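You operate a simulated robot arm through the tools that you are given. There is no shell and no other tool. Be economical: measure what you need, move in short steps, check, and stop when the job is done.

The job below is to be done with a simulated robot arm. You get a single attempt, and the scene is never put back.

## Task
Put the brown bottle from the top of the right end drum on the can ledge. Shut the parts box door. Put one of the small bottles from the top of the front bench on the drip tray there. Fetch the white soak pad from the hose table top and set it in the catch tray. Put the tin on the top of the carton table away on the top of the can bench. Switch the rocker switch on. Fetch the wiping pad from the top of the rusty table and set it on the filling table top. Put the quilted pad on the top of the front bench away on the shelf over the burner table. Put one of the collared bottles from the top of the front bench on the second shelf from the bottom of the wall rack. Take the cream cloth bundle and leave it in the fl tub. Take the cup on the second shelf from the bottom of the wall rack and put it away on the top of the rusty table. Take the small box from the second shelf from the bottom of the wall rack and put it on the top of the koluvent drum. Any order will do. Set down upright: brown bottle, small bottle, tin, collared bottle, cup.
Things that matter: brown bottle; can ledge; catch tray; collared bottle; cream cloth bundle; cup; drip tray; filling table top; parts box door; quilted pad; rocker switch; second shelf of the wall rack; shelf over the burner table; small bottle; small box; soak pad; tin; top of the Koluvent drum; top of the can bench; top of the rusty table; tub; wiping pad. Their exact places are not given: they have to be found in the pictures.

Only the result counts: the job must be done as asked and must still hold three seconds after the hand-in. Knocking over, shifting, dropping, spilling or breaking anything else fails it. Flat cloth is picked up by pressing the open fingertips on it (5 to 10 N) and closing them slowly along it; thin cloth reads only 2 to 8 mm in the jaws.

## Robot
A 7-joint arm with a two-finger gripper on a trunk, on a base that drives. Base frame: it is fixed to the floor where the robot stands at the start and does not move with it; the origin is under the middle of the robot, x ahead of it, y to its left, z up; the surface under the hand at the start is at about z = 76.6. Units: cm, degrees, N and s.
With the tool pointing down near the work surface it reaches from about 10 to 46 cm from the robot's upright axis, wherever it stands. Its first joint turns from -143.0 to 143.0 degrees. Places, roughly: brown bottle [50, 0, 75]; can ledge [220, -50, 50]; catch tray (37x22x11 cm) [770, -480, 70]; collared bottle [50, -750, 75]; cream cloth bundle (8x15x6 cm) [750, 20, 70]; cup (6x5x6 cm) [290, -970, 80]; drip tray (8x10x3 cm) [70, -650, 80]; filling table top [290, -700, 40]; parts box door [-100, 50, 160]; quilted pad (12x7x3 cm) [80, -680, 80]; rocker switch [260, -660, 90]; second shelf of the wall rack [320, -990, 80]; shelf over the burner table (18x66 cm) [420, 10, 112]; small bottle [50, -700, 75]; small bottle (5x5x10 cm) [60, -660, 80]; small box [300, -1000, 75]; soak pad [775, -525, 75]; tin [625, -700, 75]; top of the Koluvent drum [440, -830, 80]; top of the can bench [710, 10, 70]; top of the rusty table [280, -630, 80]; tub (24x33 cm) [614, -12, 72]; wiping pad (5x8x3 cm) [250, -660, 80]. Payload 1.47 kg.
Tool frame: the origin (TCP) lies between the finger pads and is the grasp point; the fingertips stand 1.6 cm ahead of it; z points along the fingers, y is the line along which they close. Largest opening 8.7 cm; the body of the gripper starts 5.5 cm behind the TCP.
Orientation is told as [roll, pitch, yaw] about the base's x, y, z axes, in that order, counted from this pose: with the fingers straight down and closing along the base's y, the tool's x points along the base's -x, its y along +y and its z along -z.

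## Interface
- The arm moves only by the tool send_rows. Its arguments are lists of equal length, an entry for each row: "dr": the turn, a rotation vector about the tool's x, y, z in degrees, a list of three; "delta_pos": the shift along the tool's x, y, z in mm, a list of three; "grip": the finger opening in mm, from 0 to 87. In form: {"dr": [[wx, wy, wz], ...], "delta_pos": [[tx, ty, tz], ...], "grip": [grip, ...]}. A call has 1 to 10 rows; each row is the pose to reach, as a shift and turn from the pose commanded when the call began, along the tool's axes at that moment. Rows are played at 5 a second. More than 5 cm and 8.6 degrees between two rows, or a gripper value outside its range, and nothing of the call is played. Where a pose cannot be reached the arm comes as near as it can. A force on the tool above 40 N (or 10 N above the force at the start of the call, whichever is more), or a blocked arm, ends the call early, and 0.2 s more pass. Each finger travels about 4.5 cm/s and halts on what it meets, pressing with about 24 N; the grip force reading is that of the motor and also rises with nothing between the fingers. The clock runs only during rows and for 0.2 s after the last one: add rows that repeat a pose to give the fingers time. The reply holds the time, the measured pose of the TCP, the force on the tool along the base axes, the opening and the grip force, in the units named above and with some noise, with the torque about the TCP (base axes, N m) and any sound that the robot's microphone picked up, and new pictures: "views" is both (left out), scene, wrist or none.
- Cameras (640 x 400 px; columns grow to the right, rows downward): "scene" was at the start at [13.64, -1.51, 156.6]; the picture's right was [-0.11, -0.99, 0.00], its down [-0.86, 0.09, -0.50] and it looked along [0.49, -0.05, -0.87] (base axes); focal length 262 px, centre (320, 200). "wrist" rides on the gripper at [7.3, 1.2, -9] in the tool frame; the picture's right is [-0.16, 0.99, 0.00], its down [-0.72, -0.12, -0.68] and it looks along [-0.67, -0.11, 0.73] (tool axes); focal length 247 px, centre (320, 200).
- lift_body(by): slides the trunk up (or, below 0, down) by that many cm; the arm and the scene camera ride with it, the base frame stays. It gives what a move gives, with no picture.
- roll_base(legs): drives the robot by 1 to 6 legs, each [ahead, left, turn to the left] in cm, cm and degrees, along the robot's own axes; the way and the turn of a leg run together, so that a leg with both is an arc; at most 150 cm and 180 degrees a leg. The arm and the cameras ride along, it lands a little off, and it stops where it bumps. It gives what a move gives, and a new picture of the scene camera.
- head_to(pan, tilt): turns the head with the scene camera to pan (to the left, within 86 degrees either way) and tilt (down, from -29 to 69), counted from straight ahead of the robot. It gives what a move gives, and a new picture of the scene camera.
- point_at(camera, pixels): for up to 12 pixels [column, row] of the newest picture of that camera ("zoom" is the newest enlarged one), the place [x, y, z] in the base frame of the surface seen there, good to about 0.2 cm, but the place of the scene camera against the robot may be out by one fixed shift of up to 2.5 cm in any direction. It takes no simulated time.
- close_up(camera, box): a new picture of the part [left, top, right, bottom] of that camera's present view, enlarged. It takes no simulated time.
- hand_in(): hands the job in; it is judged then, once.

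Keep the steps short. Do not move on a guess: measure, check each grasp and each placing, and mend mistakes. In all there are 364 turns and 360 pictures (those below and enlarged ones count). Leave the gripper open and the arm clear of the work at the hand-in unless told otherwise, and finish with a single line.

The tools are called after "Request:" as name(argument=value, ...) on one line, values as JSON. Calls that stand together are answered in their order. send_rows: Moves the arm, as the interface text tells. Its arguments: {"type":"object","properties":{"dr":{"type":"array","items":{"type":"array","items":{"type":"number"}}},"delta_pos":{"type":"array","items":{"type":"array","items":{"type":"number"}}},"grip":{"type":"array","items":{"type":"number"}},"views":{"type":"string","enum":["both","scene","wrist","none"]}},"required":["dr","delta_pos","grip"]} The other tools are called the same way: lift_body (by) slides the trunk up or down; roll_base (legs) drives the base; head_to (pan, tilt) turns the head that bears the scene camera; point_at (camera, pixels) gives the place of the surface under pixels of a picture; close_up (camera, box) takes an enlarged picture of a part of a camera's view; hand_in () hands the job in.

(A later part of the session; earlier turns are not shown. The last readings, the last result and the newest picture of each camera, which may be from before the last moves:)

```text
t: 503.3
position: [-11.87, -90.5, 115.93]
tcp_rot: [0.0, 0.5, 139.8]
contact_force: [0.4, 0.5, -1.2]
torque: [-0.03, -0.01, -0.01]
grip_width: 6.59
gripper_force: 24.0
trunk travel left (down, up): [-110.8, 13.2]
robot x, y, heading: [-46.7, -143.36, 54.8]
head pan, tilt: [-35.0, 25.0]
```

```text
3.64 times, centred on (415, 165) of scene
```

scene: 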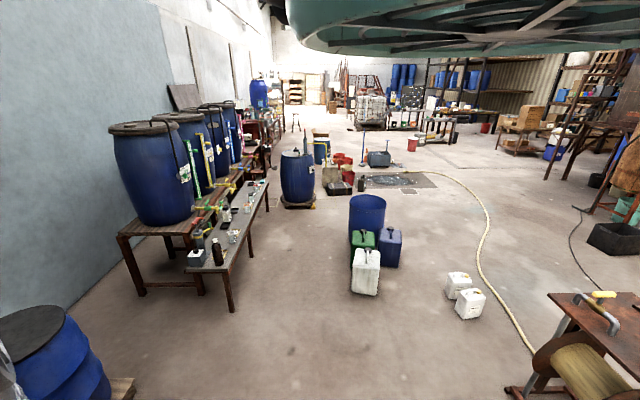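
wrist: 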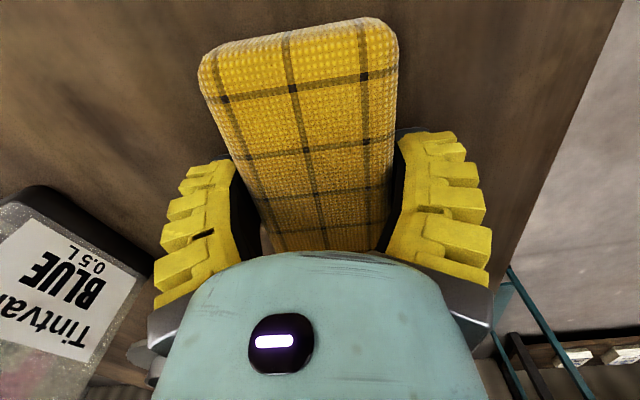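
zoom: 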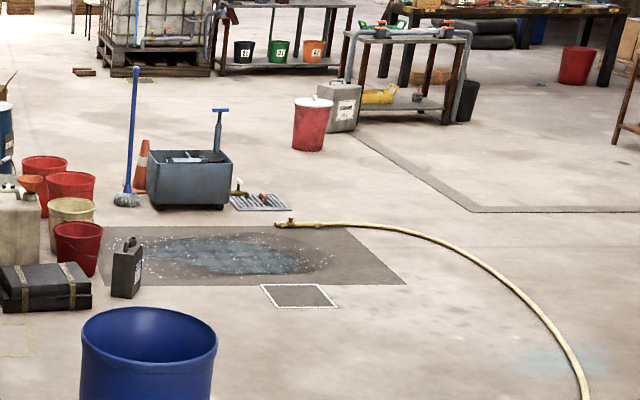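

The hose encloses this side, so the stove must be reached from the east, outside the hose. I check the corridor south of the hose.

Request:
point_at(camera="scene", pixels=[[605, 240], [600, 205], [580, 208], [590, 185], [545, 170], [510, 150], [560, 165], [500, 165], [470, 140], [540, 185], [412, 150], [570, 260]])

Request:
close_up(camera="scene", box=[440, 70, 640, 250])

```text
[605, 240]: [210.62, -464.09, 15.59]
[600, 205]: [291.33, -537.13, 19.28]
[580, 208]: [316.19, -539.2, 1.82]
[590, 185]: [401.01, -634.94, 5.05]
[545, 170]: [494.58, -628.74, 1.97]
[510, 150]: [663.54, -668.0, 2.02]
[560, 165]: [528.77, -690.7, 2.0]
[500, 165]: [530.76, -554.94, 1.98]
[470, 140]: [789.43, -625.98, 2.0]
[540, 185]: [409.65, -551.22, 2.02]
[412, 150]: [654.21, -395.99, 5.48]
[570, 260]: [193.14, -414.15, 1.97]
```

```text
2.22 times, centred on (540, 160) of scene
```

zoom: 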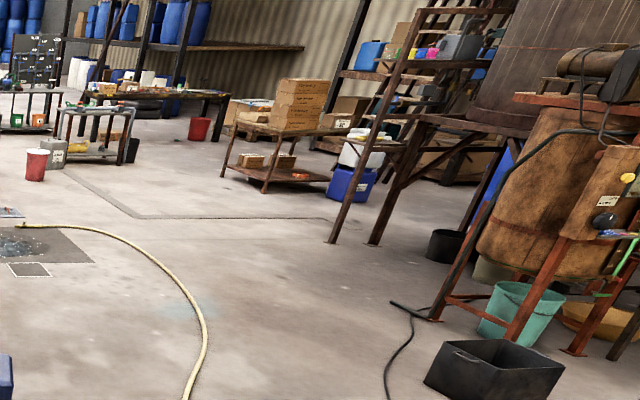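

The corridor south of the hose is wide enough. I drive back around the reel and east along y of about -420 to (330, -442).

Request:
roll_base(legs=[[-80, -57.3, 0], [-80, -57.3, 0], [6.2, -78.2, 0], [6.2, -78.2, 0], [76.1, -99.2, 0]])

```text
t: 526.5
position: [251.71, -375.96, 115.85]
tcp_rot: [0.0, 0.5, 135.1]
contact_force: [-0.2, 0.4, -1.0]
torque: [-0.04, -0.01, 0.03]
grip_width: 6.63
gripper_force: 23.9
trunk travel left (down, up): [-110.8, 13.2]
robot x, y, heading: [212.88, -425.49, 50.2]
head pan, tilt: [-35.0, 25.0]
```

scene: 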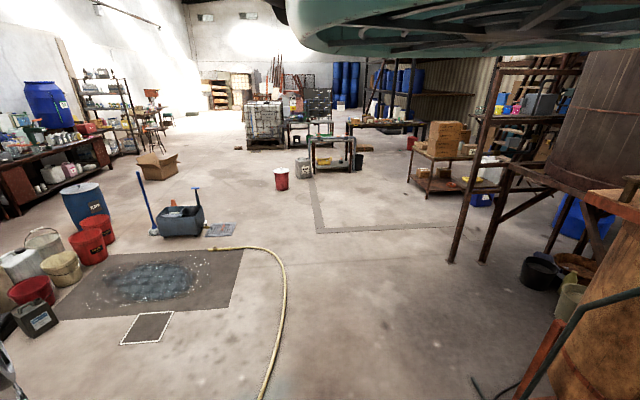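

Request:
roll_base(legs=[[62.2, -100.4, 0], [50.8, -81.3, 0], [90.2, -61.4, 0], [117.8, 7, 0]])

```text
t: 548.0
position: [637.21, -269.68, 115.82]
tcp_rot: [0.0, 0.4, 136.6]
contact_force: [-0.3, 0.1, -1.0]
torque: [0.0, 0.01, 0.02]
grip_width: 6.59
gripper_force: 24.3
trunk travel left (down, up): [-110.8, 13.2]
robot x, y, heading: [599.31, -320.02, 51.6]
head pan, tilt: [-35.0, 25.0]
```

scene: 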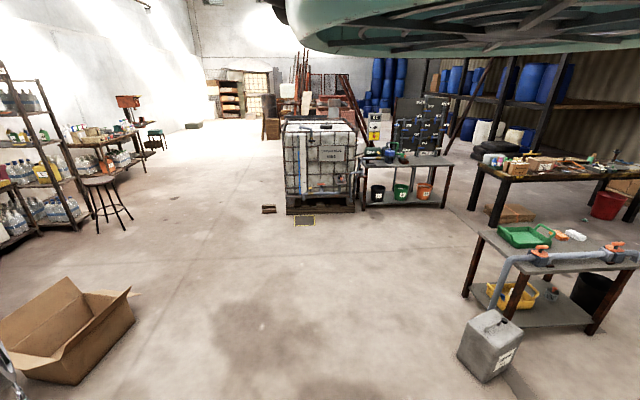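

Request:
point_at(camera="scene", pixels=[[80, 375], [130, 330], [5, 340], [95, 225], [125, 230], [20, 240], [300, 220], [190, 300]])

Request:
roll_base(legs=[[0, 0, 140]])

```text
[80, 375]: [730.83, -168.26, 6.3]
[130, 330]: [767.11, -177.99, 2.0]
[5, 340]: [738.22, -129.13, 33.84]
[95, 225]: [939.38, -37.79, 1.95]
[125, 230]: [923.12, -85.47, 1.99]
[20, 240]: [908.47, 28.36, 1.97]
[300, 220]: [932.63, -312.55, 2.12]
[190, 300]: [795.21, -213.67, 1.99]
```

```text
t: 554.3
position: [538.47, -335.6, 115.9]
tcp_rot: [0.0, 0.5, -82.3]
contact_force: [-1.5, 0.1, -1.0]
torque: [0.0, 0.02, 0.0]
grip_width: 6.59
gripper_force: 24.3
trunk travel left (down, up): [-110.8, 13.2]
robot x, y, heading: [599.8, -319.61, -167.4]
head pan, tilt: [-35.0, 25.0]
```

scene: 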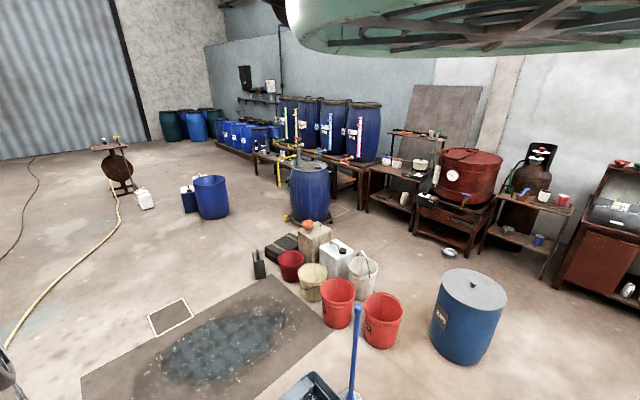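

The burner table with its shelf shows at (410, 160). I zoom and measure.

Request:
close_up(camera="scene", box=[340, 90, 600, 270])

Request:
point_at(camera="zoom", pixels=[[120, 100], [250, 120], [185, 110], [140, 95], [230, 105], [130, 190], [215, 200], [75, 290], [185, 350], [320, 380], [440, 320], [330, 220]])

```text
2.22 times, centred on (470, 180) of scene
```

zoom: 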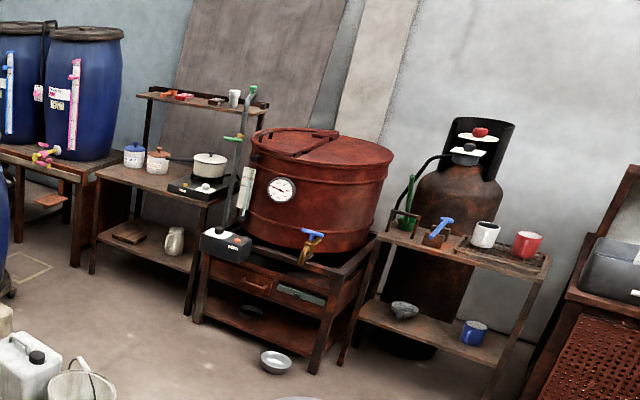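

```text
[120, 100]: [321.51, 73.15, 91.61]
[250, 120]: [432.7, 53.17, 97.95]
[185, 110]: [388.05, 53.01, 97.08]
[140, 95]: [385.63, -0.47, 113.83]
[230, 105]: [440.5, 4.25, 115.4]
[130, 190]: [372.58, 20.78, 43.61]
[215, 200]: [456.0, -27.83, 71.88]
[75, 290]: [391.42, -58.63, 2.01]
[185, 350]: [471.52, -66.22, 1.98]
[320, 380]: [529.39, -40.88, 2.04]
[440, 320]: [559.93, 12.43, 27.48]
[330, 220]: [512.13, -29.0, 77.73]
```

Request:
close_up(camera="scene", box=[385, 115, 465, 215])

Request:
point_at(camera="zoom", pixels=[[185, 70], [200, 85], [260, 78], [290, 90], [370, 70], [420, 95], [330, 85], [240, 75], [455, 80], [340, 70], [300, 75], [400, 60]])

```text
4.00 times, centred on (425, 165) of scene
```

zoom: 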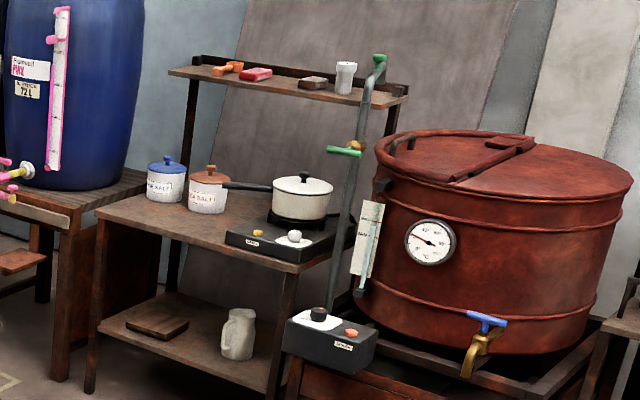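

```text
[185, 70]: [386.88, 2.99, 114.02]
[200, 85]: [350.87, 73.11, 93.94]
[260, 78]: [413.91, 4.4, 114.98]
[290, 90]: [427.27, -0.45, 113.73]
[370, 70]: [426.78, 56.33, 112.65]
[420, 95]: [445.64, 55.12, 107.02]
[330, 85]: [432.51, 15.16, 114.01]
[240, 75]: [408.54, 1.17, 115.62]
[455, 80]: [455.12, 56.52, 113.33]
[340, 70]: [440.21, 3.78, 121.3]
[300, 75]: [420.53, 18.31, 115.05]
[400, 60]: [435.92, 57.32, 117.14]
```

Request:
point_at(camera="zoom", pixels=[[110, 212], [200, 240], [270, 262], [92, 385], [270, 395], [150, 205], [225, 240], [170, 190], [300, 330], [215, 70], [310, 83], [195, 72]])

```text
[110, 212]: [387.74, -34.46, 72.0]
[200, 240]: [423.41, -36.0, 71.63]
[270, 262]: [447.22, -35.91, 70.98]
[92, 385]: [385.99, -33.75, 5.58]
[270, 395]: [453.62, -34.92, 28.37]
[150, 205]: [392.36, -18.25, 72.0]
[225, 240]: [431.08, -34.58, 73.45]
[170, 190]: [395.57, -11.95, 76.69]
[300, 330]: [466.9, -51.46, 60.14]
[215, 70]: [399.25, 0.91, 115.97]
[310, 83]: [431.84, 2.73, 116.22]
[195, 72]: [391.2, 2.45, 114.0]
```

The burner table front is at y = -35, and the left end of the shelf (x 386–397, z = 112) is free. I measure the floor clutter for the way in.

Request:
point_at(camera="scene", pixels=[[468, 355], [440, 340], [380, 340], [362, 290], [337, 280], [400, 315], [340, 322], [452, 252], [437, 245], [405, 235], [330, 222], [508, 300]])

Request:
send_rows(dr=[[0, 0, 8.5], [0, 0, 17], [0, 0, 25.5], [0, 0, 34], [0, 0, 42.5], [0, 0, 51], [0, 0, 59.5], [0, 0, 68], [0, 0, 76.5], [0, 0, 85]], delta_pos=[[0, 0, 0], [0, 0, 0], [0, 0, 0], [0, 0, 0], [0, 0, 0], [0, 0, 0], [0, 0, 0], [0, 0, 0], [0, 0, 0], [0, 0, 0]], grip=[45, 45, 45, 45, 45, 45, 45, 45, 45, 45], views="none")

```text
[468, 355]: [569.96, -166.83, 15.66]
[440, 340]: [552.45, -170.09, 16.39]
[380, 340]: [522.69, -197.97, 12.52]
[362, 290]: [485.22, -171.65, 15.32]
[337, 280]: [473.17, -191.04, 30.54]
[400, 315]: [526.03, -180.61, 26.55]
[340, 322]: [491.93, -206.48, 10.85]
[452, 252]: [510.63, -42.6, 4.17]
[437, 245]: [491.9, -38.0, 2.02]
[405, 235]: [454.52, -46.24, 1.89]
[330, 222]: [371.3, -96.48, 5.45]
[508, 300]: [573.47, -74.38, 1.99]
```

```text
t: 556.5
position: [538.56, -335.59, 115.96]
tcp_rot: [-0.5, 0.2, -167.3]
contact_force: [0.1, -0.3, -1.3]
torque: [0.06, 0.0, 0.02]
grip_width: 6.59
gripper_force: 24.6
trunk travel left (down, up): [-110.8, 13.2]
robot x, y, heading: [599.67, -319.66, -167.2]
head pan, tilt: [-35.0, 25.0]
```

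Request:
point_at(camera="scene", pixels=[[436, 142], [439, 131], [432, 160], [428, 185], [300, 150], [298, 140], [330, 150], [311, 170], [430, 200], [350, 130], [380, 120]])

```text
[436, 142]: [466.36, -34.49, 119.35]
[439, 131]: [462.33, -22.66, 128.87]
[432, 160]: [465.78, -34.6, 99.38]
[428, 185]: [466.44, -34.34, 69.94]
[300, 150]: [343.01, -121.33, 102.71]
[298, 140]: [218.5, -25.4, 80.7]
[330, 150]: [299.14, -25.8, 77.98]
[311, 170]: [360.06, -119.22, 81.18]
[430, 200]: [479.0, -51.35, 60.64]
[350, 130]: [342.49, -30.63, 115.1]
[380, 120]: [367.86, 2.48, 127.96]
```

The pipe stand is at (466, -34) and the pump drum's dolly reaches (371, -96). I drive around east with heading 0, then west along y = -107 to (425, -110), and turn to heading 90 there.

Request:
roll_base(legs=[[0, 0, 167], [30, 80, 0], [0, 133, 0], [-100, 0, 0]])

```text
t: 578.9
position: [581.17, -108.51, 115.97]
tcp_rot: [-0.5, 0.1, 1.6]
contact_force: [0.0, -0.4, -0.8]
torque: [0.0, 0.0, -0.01]
grip_width: 6.57
gripper_force: 24.2
trunk travel left (down, up): [-110.8, 13.2]
robot x, y, heading: [518.57, -112.19, 1.9]
head pan, tilt: [-35.0, 25.0]
```

scene: 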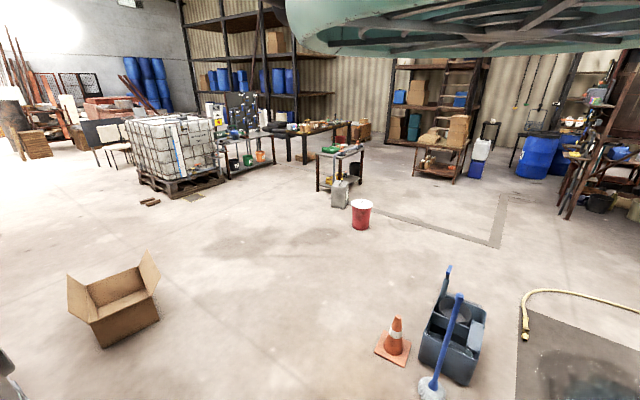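

Request:
roll_base(legs=[[-93, 4, 0], [0, 0, 88]])

Request:
close_up(camera="wrist", box=[0, 0, 640, 400])

```text
t: 587.6
position: [421.02, -48.52, 115.91]
tcp_rot: [-0.5, 0.1, 92.4]
contact_force: [-0.1, 0.2, -0.9]
torque: [-0.02, -0.04, 0.0]
grip_width: 6.6
gripper_force: 23.8
trunk travel left (down, up): [-110.8, 13.2]
robot x, y, heading: [425.5, -111.66, 92.5]
head pan, tilt: [-35.0, 25.0]
```

scene: 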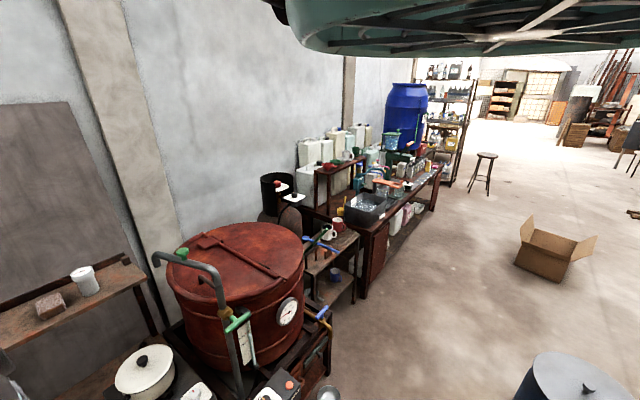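

```text
1.00 times, centred on (320, 200) of wrist (not enlarged: the box is as wide or as high as the picture)
```

zoom: 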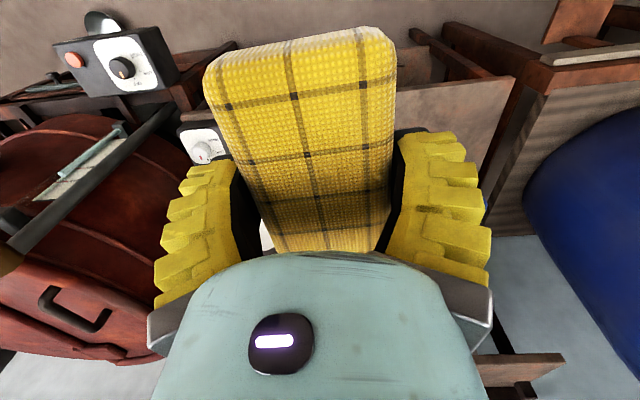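

I raise 10 cm and extend the arm forward 6 cm before going in.

Request:
lift_body(by=10)

Request:
send_rows(dr=[[0, 0, 0], [0, 0, 0], [0, 0, 0]], delta_pos=[[-30, 0, 0], [-60, 0, 0], [-70, 0, 0]], grip=[45, 45, 45], views="none")

Request:
roll_base(legs=[[25, 20, -2.5], [14, 11, 0]])

Request:
close_up(camera="wrist", box=[0, 0, 640, 400])

```text
t: 588.9
position: [420.98, -48.68, 125.94]
tcp_rot: [-0.4, 0.1, 92.5]
contact_force: [0.4, -0.5, 0.1]
torque: [-0.04, -0.03, -0.02]
grip_width: 6.59
gripper_force: 23.8
trunk travel left (down, up): [-120.8, 3.2]
robot x, y, heading: [425.49, -111.52, 92.3]
head pan, tilt: [-35.0, 25.0]
```

```text
t: 589.7
position: [421.12, -48.18, 126.36]
tcp_rot: [-0.5, 0.0, 92.6]
contact_force: [-0.2, -0.1, 0.4]
torque: [-0.01, 0.01, 0.02]
grip_width: 6.62
gripper_force: 23.7
out of reach, approached as far as the arm can: row 1, 2, 3
trunk travel left (down, up): [-120.8, 3.2]
robot x, y, heading: [425.93, -111.37, 92.4]
head pan, tilt: [-35.0, 25.0]
```

```text
t: 593.0
position: [391.93, -9.45, 126.36]
tcp_rot: [-0.6, 0.1, 90.3]
contact_force: [0.0, 0.0, -0.4]
torque: [0.0, 0.03, -0.01]
grip_width: 6.59
gripper_force: 24.5
trunk travel left (down, up): [-120.8, 3.2]
robot x, y, heading: [394.72, -72.72, 90.5]
head pan, tilt: [-35.0, 25.0]
```

scene: 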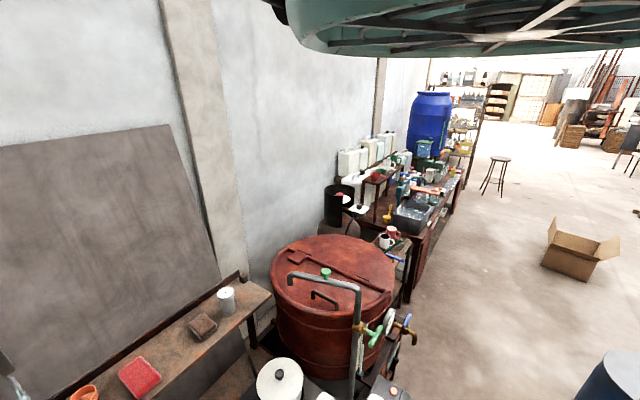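

```text
1.00 times, centred on (320, 200) of wrist (not enlarged: the box is as wide or as high as the picture)
```

zoom: 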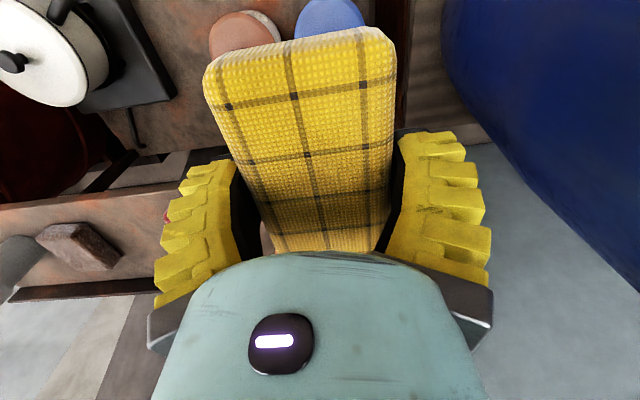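

I trade trunk for arm height to gain reach: trunk down 10 cm, hand up 10 cm and forward 8 cm.

Request:
send_rows(dr=[[0, 0, 0], [0, 0, 0], [0, 0, 0], [0, 0, 0]], delta_pos=[[0, 0, -40], [0, 0, -80], [0, 0, -120], [0, 0, -140]], grip=[45, 45, 45, 45], views="none")

Request:
lift_body(by=-14)

Request:
send_rows(dr=[[0, 0, 0], [0, 0, 0]], delta_pos=[[-40, 0, 0], [-75, 0, 0]], grip=[45, 45], views="none")

Request:
close_up(camera="wrist", box=[0, 0, 640, 400])

```text
t: 594.0
position: [391.96, -9.32, 140.36]
tcp_rot: [-0.6, 0.1, 90.3]
contact_force: [-0.2, 0.0, -0.4]
torque: [0.02, -0.03, -0.03]
grip_width: 6.57
gripper_force: 24.4
trunk travel left (down, up): [-120.8, 3.2]
robot x, y, heading: [394.06, -72.71, 90.5]
head pan, tilt: [-35.0, 25.0]
```

```text
t: 595.6
position: [391.98, -9.4, 126.32]
tcp_rot: [-0.5, 0.2, 90.3]
contact_force: [-0.8, -0.3, -0.1]
torque: [0.03, -0.01, -0.02]
grip_width: 6.59
gripper_force: 24.0
trunk travel left (down, up): [-106.8, 17.2]
robot x, y, heading: [394.05, -72.73, 90.4]
head pan, tilt: [-35.0, 25.0]
```

```text
t: 596.2
position: [391.53, -1.31, 126.61]
tcp_rot: [-0.3, -0.3, 90.4]
contact_force: [-1.6, 4.8, 5.3]
torque: [-0.39, -0.11, -0.01]
grip_width: 6.59
gripper_force: 24.3
trunk travel left (down, up): [-106.8, 17.2]
robot x, y, heading: [394.05, -72.75, 90.5]
head pan, tilt: [-35.0, 25.0]
```

```text
1.00 times, centred on (320, 200) of wrist (not enlarged: the box is as wide or as high as the picture)
```

zoom: 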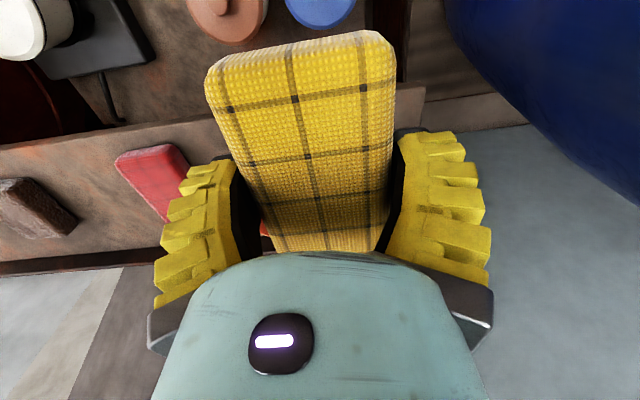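

Request:
point_at(camera="zoom", pixels=[[100, 130], [60, 250], [440, 115], [420, 90], [480, 110], [150, 170], [125, 165], [30, 200], [190, 115], [250, 228], [430, 100]])

```text
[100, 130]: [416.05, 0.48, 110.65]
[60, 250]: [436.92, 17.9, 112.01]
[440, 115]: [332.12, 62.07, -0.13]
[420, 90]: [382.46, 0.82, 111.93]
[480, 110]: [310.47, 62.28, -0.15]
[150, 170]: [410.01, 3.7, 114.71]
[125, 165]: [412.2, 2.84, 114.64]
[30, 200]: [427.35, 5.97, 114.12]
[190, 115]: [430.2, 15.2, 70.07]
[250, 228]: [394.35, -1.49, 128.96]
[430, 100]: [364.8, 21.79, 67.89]
```

Shelf z = 111.9, x from 381, front y = 0.3, back 18. I move 9.3 cm ahead and 1.2 cm left, then lower.

Request:
roll_base(legs=[[9.3, 1.2, 0]])

Request:
lift_body(by=-9)

Request:
close_up(camera="wrist", box=[0, 0, 640, 400])

```text
t: 597.4
position: [390.62, 7.57, 126.19]
tcp_rot: [-0.5, 0.0, 90.2]
contact_force: [0.1, -0.6, -0.9]
torque: [-0.02, -0.02, 0.0]
grip_width: 6.57
gripper_force: 24.2
trunk travel left (down, up): [-106.8, 17.2]
robot x, y, heading: [393.06, -63.33, 90.1]
head pan, tilt: [-35.0, 25.0]
```

scene: 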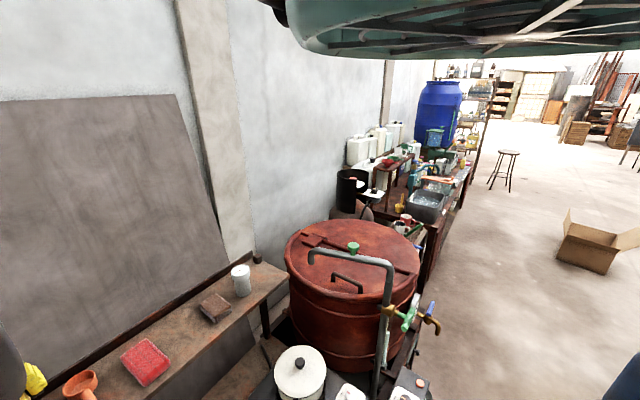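

```text
t: 598.6
position: [390.6, 7.59, 117.23]
tcp_rot: [-0.5, 0.2, 90.2]
contact_force: [-0.3, -1.0, -0.2]
torque: [-0.01, 0.02, 0.03]
grip_width: 6.58
gripper_force: 24.2
trunk travel left (down, up): [-97.8, 26.2]
robot x, y, heading: [392.41, -63.56, 90.3]
head pan, tilt: [-35.0, 25.0]
```

```text
1.00 times, centred on (320, 200) of wrist (not enlarged: the box is as wide or as high as the picture)
```

zoom: 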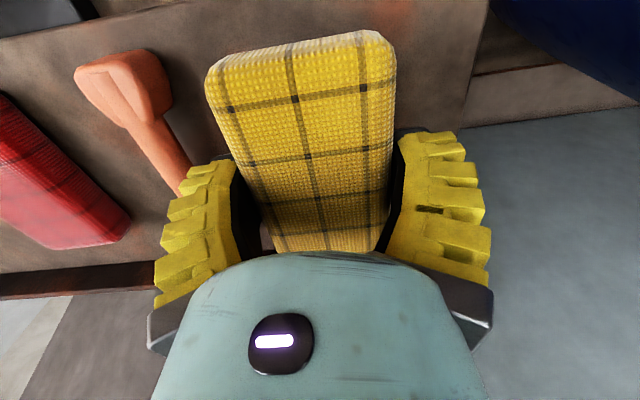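

Request:
point_at(camera="zoom", pixels=[[170, 150], [180, 180], [150, 110], [170, 75], [480, 60], [470, 100], [430, 90]])

```text
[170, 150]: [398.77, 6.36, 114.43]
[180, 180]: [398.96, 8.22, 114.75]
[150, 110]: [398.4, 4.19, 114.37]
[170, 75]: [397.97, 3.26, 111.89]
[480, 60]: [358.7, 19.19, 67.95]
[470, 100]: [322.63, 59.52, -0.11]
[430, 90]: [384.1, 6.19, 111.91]
```

Request:
send_rows(dr=[[0, 0, 0], [0, 0, 0]], delta_pos=[[0, 8, 0], [0, 8, 0]], grip=[45, 45], views="none")

Request:
lift_body(by=-3.1)

Request:
lift_body(by=-0.3)

```text
t: 599.2
position: [389.71, 7.66, 117.23]
tcp_rot: [-0.5, 0.1, 90.2]
contact_force: [-0.6, 0.0, -0.9]
torque: [-0.01, 0.0, -0.01]
grip_width: 6.58
gripper_force: 24.2
trunk travel left (down, up): [-97.8, 26.2]
robot x, y, heading: [392.53, -63.46, 90.2]
head pan, tilt: [-35.0, 25.0]
```

```text
t: 600.0
position: [389.78, 7.64, 114.02]
tcp_rot: [-0.4, 0.2, 90.2]
contact_force: [-0.5, 0.4, -1.2]
torque: [-0.01, 0.0, 0.01]
grip_width: 6.59
gripper_force: 24.3
trunk travel left (down, up): [-94.7, 29.3]
robot x, y, heading: [393.0, -63.14, 90.2]
head pan, tilt: [-35.0, 25.0]
```

```text
t: 600.5
position: [389.71, 7.69, 113.79]
tcp_rot: [-0.4, 0.0, 90.3]
contact_force: [1.7, -4.3, 9.5]
torque: [-0.3, 0.29, 0.12]
grip_width: 6.61
gripper_force: 24.0
trunk travel left (down, up): [-94.4, 29.6]
robot x, y, heading: [392.89, -63.09, 90.4]
head pan, tilt: [-35.0, 25.0]
```

Contact is made. I open to 75 mm and lift.

Request:
send_rows(dr=[[0, 0, 0], [0, 0, 0], [0, 0, 0]], delta_pos=[[0, 0, -1], [0, 0, -1], [0, 0, -1]], grip=[70, 76, 76], views="none")

Request:
lift_body(by=15)

Request:
close_up(camera="wrist", box=[0, 0, 640, 400])

```text
t: 601.3
position: [389.65, 7.66, 113.77]
tcp_rot: [-0.5, 0.1, 90.2]
contact_force: [-0.7, -0.3, 0.8]
torque: [0.02, 0.03, -0.01]
grip_width: 7.82
gripper_force: 2.0
trunk travel left (down, up): [-94.4, 29.6]
robot x, y, heading: [392.9, -63.06, 90.4]
head pan, tilt: [-35.0, 25.0]
```

```text
t: 603.0
position: [389.7, 7.76, 128.82]
tcp_rot: [-0.5, 0.2, 90.3]
contact_force: [-0.4, 0.9, -0.4]
torque: [0.0, -0.01, 0.02]
grip_width: 7.85
gripper_force: 1.5
trunk travel left (down, up): [-109.4, 14.6]
robot x, y, heading: [392.74, -63.63, 90.3]
head pan, tilt: [-35.0, 25.0]
```

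```text
1.00 times, centred on (320, 200) of wrist (not enlarged: the box is as wide or as high as the picture)
```

zoom: 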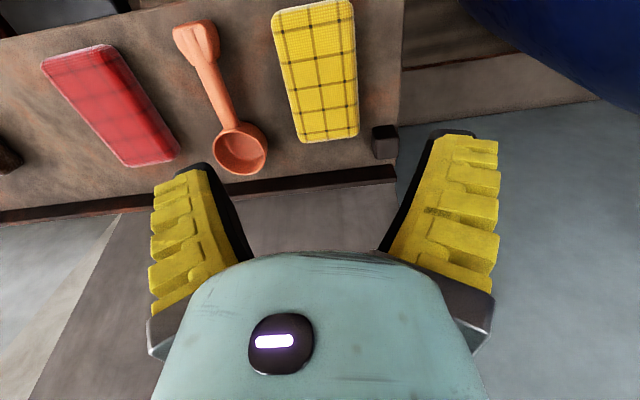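

The quilted pad lies flat on the shelf. I back out and head east to the can bench.

Request:
roll_base(legs=[[-47, -32, 0], [0, 0, -90], [100, 0, 0], [75, 10, 0]])

```text
t: 618.6
position: [672.14, -96.22, 128.88]
tcp_rot: [-0.5, 0.1, -0.6]
contact_force: [-0.2, 0.2, 0.1]
torque: [-0.02, 0.02, 0.01]
grip_width: 7.85
gripper_force: 1.4
trunk travel left (down, up): [-109.4, 14.6]
robot x, y, heading: [601.04, -98.12, -0.7]
head pan, tilt: [-35.0, 25.0]
```

scene: 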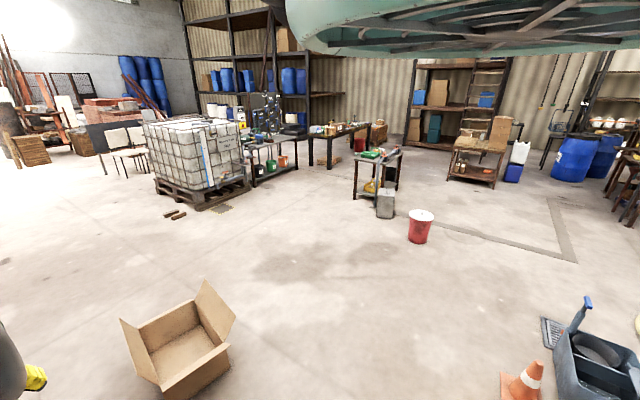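

Request:
roll_base(legs=[[70, -15, 0], [0, 0, 140]])

Request:
close_up(camera="scene", box=[0, 150, 640, 400])

```text
t: 628.1
position: [615.34, -68.11, 128.88]
tcp_rot: [-0.5, 0.1, 137.2]
contact_force: [0.8, -0.2, 0.7]
torque: [0.06, 0.0, -0.01]
grip_width: 7.84
gripper_force: 1.2
trunk travel left (down, up): [-109.4, 14.6]
robot x, y, heading: [669.38, -114.18, 137.4]
head pan, tilt: [-35.0, 25.0]
```

scene: 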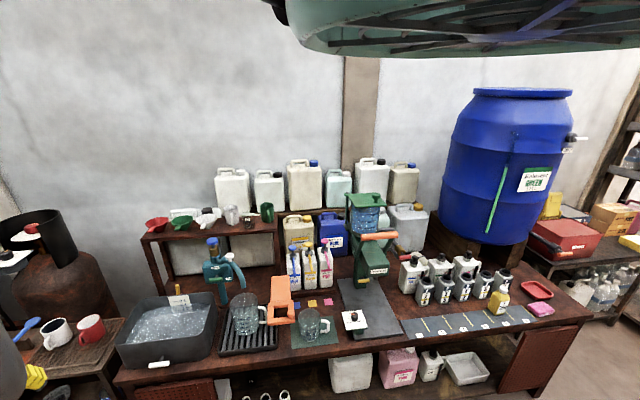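

```text
1.00 times, centred on (320, 275) of scene (not enlarged: the box is as wide or as high as the picture)
```

zoom: 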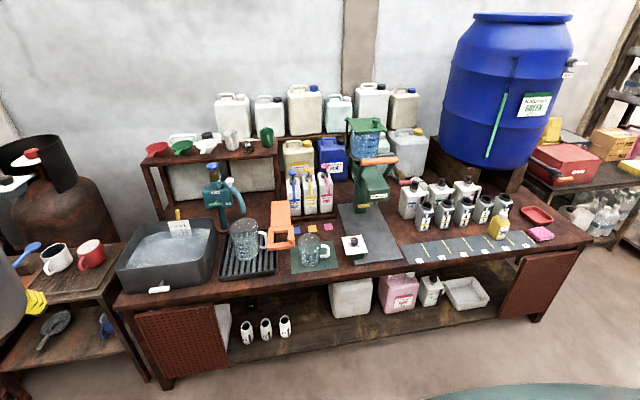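

Request:
close_up(camera="scene", box=[100, 180, 360, 400])

Request:
close_up(camera="scene", box=[340, 170, 600, 400])

Request:
point_at(camera="scene", pixels=[[165, 330], [120, 360], [200, 350], [180, 305], [130, 315], [310, 350], [500, 330], [465, 365], [350, 320], [590, 310], [540, 308], [205, 220]])

```text
1.82 times, centred on (230, 290) of scene
```

zoom: 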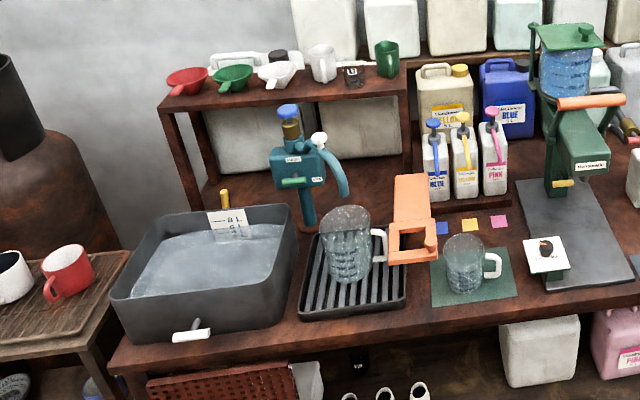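

```text
1.74 times, centred on (470, 285) of scene
```

zoom: 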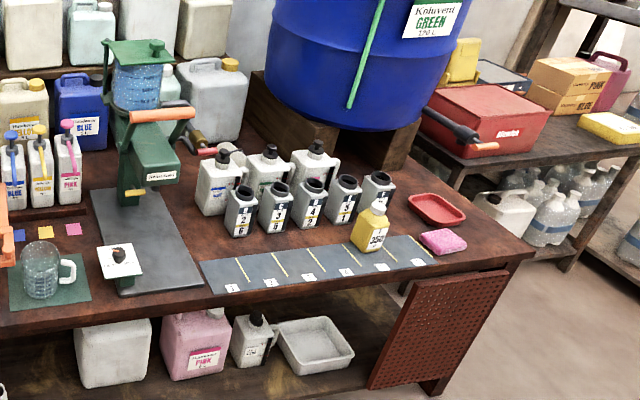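

```text
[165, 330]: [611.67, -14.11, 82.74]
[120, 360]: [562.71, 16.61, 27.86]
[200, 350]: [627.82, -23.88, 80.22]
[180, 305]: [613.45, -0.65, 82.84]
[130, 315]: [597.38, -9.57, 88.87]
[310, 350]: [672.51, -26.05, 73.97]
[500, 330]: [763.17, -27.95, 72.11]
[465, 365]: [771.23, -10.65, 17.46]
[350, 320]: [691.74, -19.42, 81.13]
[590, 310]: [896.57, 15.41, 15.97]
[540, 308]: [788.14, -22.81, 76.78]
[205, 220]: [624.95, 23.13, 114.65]
```

The black tub at (614, -12) is the tub. The cream bundle isn't visible yet; I move east to look around (750, 20).

Request:
roll_base(legs=[[-55, -70, 0]])

Request:
close_up(camera="scene", box=[60, 200, 400, 400])

```text
t: 632.9
position: [704.92, -52.78, 128.79]
tcp_rot: [-0.5, 0.1, 138.3]
contact_force: [0.0, -0.1, -0.1]
torque: [0.02, 0.0, 0.0]
grip_width: 7.83
gripper_force: 2.0
trunk travel left (down, up): [-109.4, 14.6]
robot x, y, heading: [759.66, -98.13, 138.3]
head pan, tilt: [-35.0, 25.0]
```

scene: 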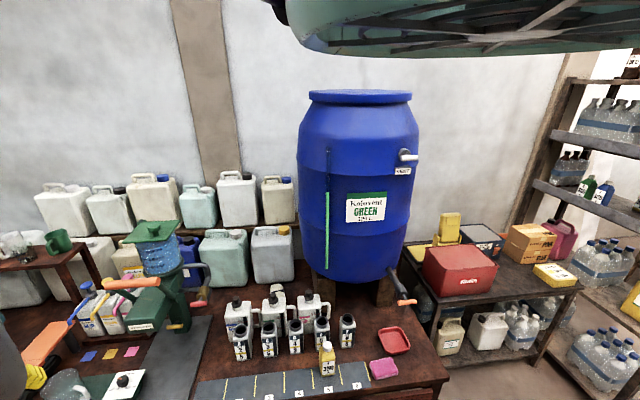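

```text
1.88 times, centred on (230, 300) of scene
```

zoom: 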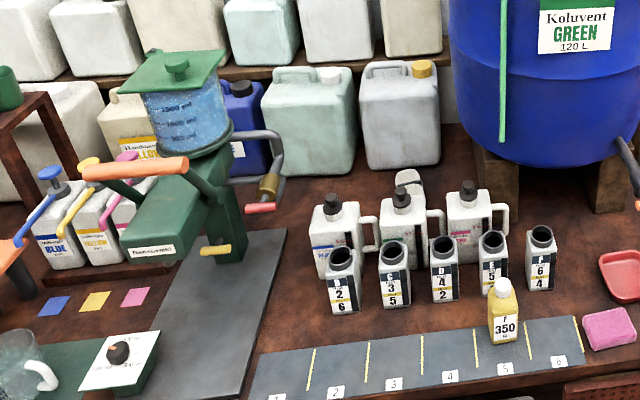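

Request:
close_up(camera="scene", box=[215, 260, 345, 345])

Request:
point_at(camera="zoom", pixels=[[300, 145], [320, 140], [310, 160], [130, 190], [460, 190], [290, 180], [250, 240], [460, 250], [560, 280], [500, 330], [380, 180], [200, 100]])

```text
4.71 times, centred on (280, 302) of scene
```

zoom: 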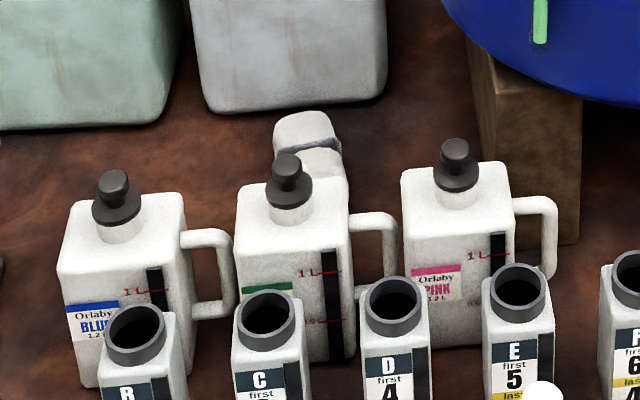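

```text
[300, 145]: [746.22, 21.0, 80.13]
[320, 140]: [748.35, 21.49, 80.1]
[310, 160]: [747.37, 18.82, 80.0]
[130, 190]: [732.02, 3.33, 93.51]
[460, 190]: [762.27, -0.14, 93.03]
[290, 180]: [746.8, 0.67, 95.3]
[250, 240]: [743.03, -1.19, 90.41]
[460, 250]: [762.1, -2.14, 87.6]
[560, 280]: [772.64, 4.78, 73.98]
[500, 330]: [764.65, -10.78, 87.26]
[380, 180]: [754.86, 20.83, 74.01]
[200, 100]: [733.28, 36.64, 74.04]
```

The cream bundle lies behind the GREEN Orlaby bottle at about (747, 20), top z = 78. I turn to heading 90 and bring the hand over it.

Request:
roll_base(legs=[[0, 0, -48], [36, 10, 0]])

Request:
close_up(camera="wrist", box=[0, 0, 640, 400])

```text
t: 637.5
position: [745.5, 8.91, 128.94]
tcp_rot: [-0.4, 0.1, 90.8]
contact_force: [-0.5, 0.1, 0.2]
torque: [-0.02, 0.04, -0.02]
grip_width: 7.84
gripper_force: 1.8
trunk travel left (down, up): [-109.4, 14.6]
robot x, y, heading: [749.27, -61.85, 90.8]
head pan, tilt: [-35.0, 25.0]
```

scene: 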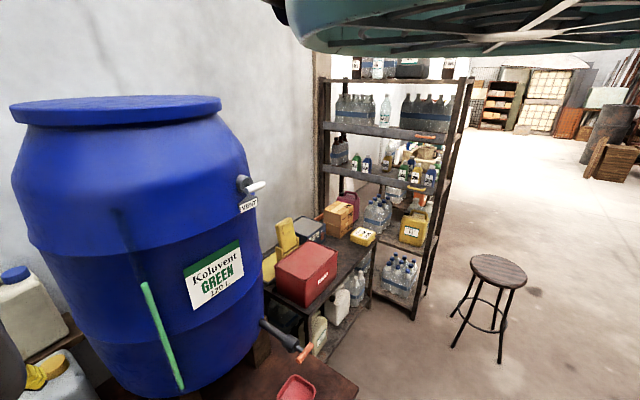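

```text
1.00 times, centred on (320, 200) of wrist (not enlarged: the box is as wide or as high as the picture)
```

zoom: 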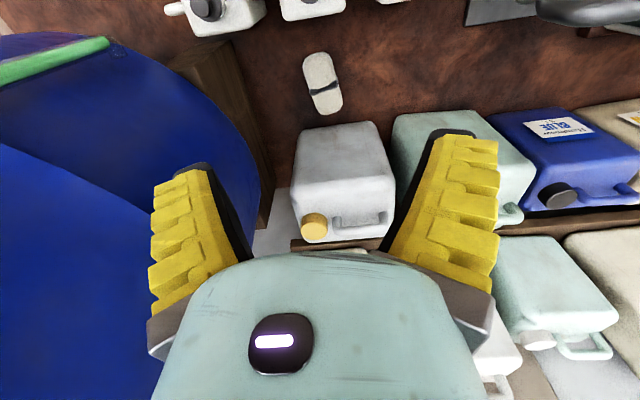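

Request:
close_up(camera="wrist", box=[270, 30, 400, 130])

Request:
point_at(camera="zoom", pixels=[[195, 130], [280, 125], [230, 115], [245, 220], [290, 280], [345, 320], [355, 250], [220, 330], [270, 340], [255, 180], [190, 160], [230, 300]])

Request:
point_at(camera="wrist", pixels=[[100, 100]])

```text
4.00 times, centred on (335, 80) of wrist
```

zoom: 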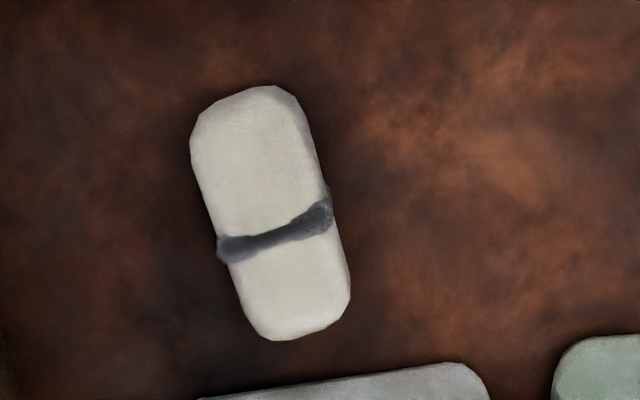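

```text
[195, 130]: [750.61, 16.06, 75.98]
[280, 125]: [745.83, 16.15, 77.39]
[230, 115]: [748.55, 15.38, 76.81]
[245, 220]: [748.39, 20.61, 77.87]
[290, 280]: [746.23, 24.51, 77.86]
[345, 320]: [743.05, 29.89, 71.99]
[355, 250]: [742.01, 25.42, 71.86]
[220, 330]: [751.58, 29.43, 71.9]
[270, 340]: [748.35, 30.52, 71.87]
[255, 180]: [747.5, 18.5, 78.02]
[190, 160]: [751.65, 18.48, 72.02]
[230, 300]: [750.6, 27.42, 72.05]
```

```text
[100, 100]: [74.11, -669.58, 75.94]
```

The bundle (7 cm wide, centre (747, 21)) sits behind 94 cm high bottles, so I want to watch the arm. I back off and swing the arm 58° to the right, where the scene camera looks.

Request:
roll_base(legs=[[-45, 0, 0]])

Request:
send_rows(dr=[[0, 0, 4], [0, 0, 8], [0, 0, 12], [0, 0, 16], [0, 0, 20], [0, 0, 24], [0, 0, 28], [0, 0, 32], [0, 0, 36], [0, 0, 40]], delta_pos=[[1.7, -49, 0], [6.9, -98, 0], [15.5, -147, 0], [27.5, -195, 0], [42.8, -242, 0], [61.3, -288, 0], [83, -332, 0], [107.7, -375, 0], [135.4, -416, 0], [165.9, -455, 0]], grip=[87, 87, 87, 87, 87, 87, 87, 87, 87, 87], views="none")

Request:
send_rows(dr=[[0, 0, 4], [0, 0, 8], [0, 0, 12], [0, 0, 16], [0, 0, 20]], delta_pos=[[1.7, -49, 0], [6.9, -98, 0], [15.5, -147, 0], [27.5, -195, 0], [42.8, -242, 0]], grip=[87, 87, 87, 87, 87], views="scene")

```text
t: 640.1
position: [745.93, -35.45, 128.87]
tcp_rot: [-0.5, 0.1, 91.1]
contact_force: [-0.7, 0.5, 0.4]
torque: [0.02, 0.03, -0.02]
grip_width: 7.84
gripper_force: 1.6
trunk travel left (down, up): [-109.4, 14.6]
robot x, y, heading: [749.96, -106.59, 91.1]
head pan, tilt: [-35.0, 25.0]
```

scene: 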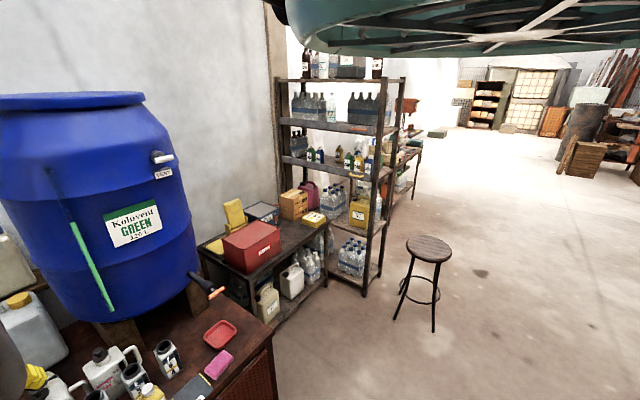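

```text
t: 642.4
position: [787.05, -51.87, 131.28]
tcp_rot: [0.3, -0.2, 52.8]
contact_force: [0.2, 0.3, 0.2]
torque: [0.0, 0.02, -0.05]
grip_width: 8.71
gripper_force: 0.0
out of reach, approached as far as the arm can: row 6, 7, 8, 9, 10
trunk travel left (down, up): [-109.4, 14.6]
robot x, y, heading: [749.95, -106.28, 91.0]
head pan, tilt: [-35.0, 25.0]
```

```text
t: 643.5
position: [796.91, -68.23, 133.61]
tcp_rot: [-0.1, -0.3, 32.2]
contact_force: [0.3, -0.5, 0.2]
torque: [0.06, -0.01, -0.02]
grip_width: 8.7
gripper_force: 0.0
out of reach, approached as far as the arm can: row 1, 2, 3, 4, 5
trunk travel left (down, up): [-109.4, 14.6]
robot x, y, heading: [750.33, -106.51, 91.1]
head pan, tilt: [-35.0, 25.0]
```

scene: 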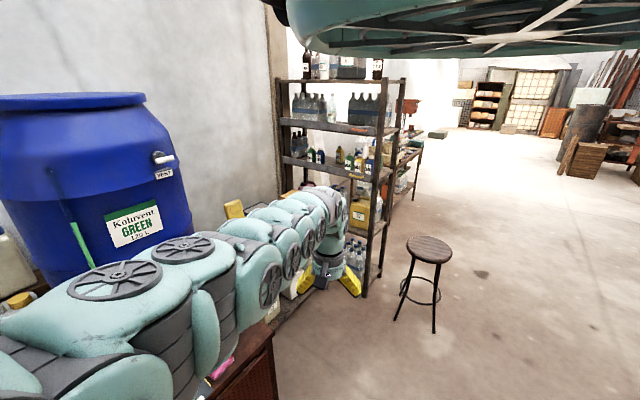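

Now I can see the whole arm. I measure its heights relative to the hand (TCP z = 133.6).

Request:
point_at(camera="scene", pixels=[[120, 278], [190, 248], [250, 225], [300, 200], [335, 200], [330, 250], [325, 275], [215, 350], [245, 310], [260, 300], [290, 285], [305, 260]])

Request:
close_up(camera="scene", box=[60, 170, 400, 400])

```text
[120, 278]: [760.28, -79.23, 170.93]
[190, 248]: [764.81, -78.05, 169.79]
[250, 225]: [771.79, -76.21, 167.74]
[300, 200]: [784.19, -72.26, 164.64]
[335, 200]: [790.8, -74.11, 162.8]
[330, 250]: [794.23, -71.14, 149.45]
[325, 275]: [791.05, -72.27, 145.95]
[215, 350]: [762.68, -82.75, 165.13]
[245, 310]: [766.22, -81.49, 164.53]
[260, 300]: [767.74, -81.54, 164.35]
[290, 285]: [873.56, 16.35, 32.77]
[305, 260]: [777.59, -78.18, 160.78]
```

```text
1.74 times, centred on (230, 285) of scene
```

zoom: 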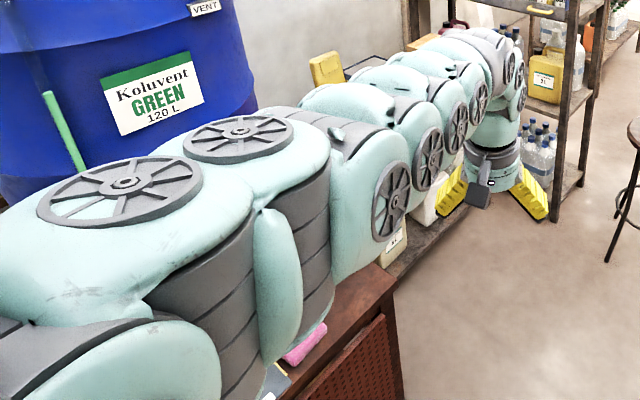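

I check how far the robot's own base reaches, by looking down.

Request:
head_to(pan=-35, tilt=45)

Request:
point_at(camera="scene", pixels=[[320, 390], [400, 390], [480, 390], [560, 390], [320, 350], [400, 350], [480, 350], [560, 350], [620, 330], [400, 310], [500, 310], [600, 370]])

```text
t: 644.4
position: [796.95, -68.41, 133.63]
tcp_rot: [-0.3, -0.4, 32.2]
contact_force: [-0.4, 0.3, 0.2]
torque: [-0.02, 0.0, -0.02]
grip_width: 8.68
gripper_force: 0.1
trunk travel left (down, up): [-109.4, 14.6]
robot x, y, heading: [750.26, -106.27, 91.0]
head pan, tilt: [-35.0, 45.0]
```

scene: 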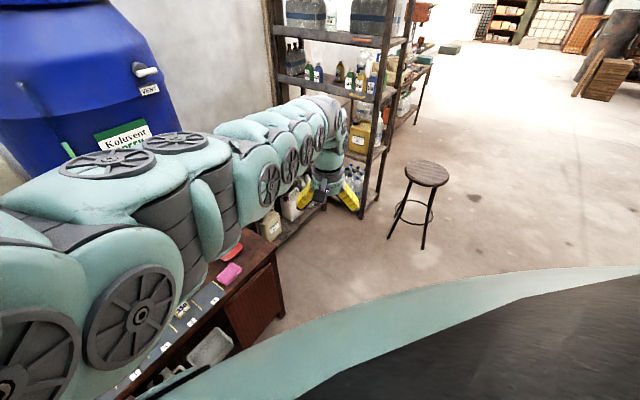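

```text
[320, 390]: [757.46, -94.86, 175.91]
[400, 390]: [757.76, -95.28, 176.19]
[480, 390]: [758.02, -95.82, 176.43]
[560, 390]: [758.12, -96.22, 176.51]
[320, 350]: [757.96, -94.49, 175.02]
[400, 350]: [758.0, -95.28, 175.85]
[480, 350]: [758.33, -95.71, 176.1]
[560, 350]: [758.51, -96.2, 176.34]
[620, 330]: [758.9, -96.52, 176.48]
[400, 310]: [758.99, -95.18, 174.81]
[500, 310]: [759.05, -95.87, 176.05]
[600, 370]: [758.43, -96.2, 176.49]
```

The bottom of the forearm matters. I sample its lower outline near the wrist.

Request:
close_up(camera="scene", box=[220, 80, 380, 230])

Request:
point_at(camera="zoom", pixels=[[160, 345], [200, 330], [215, 320], [250, 295], [270, 285], [300, 255], [325, 240], [345, 250], [180, 250], [260, 120], [310, 80], [400, 130]])

```text
2.67 times, centred on (300, 155) of scene
```

zoom: 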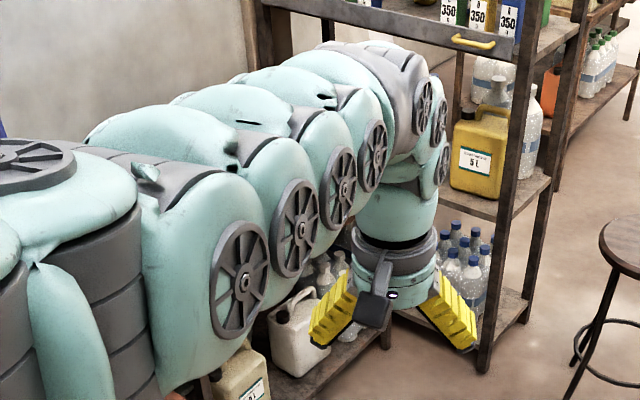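

```text
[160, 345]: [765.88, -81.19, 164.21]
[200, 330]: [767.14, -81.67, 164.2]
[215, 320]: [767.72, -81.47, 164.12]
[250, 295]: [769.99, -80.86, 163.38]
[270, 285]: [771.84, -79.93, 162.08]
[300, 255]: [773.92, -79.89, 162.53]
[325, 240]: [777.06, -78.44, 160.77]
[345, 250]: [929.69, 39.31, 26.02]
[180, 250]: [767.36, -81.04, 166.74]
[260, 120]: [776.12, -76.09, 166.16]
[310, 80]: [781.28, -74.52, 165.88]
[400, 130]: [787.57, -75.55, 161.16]
```

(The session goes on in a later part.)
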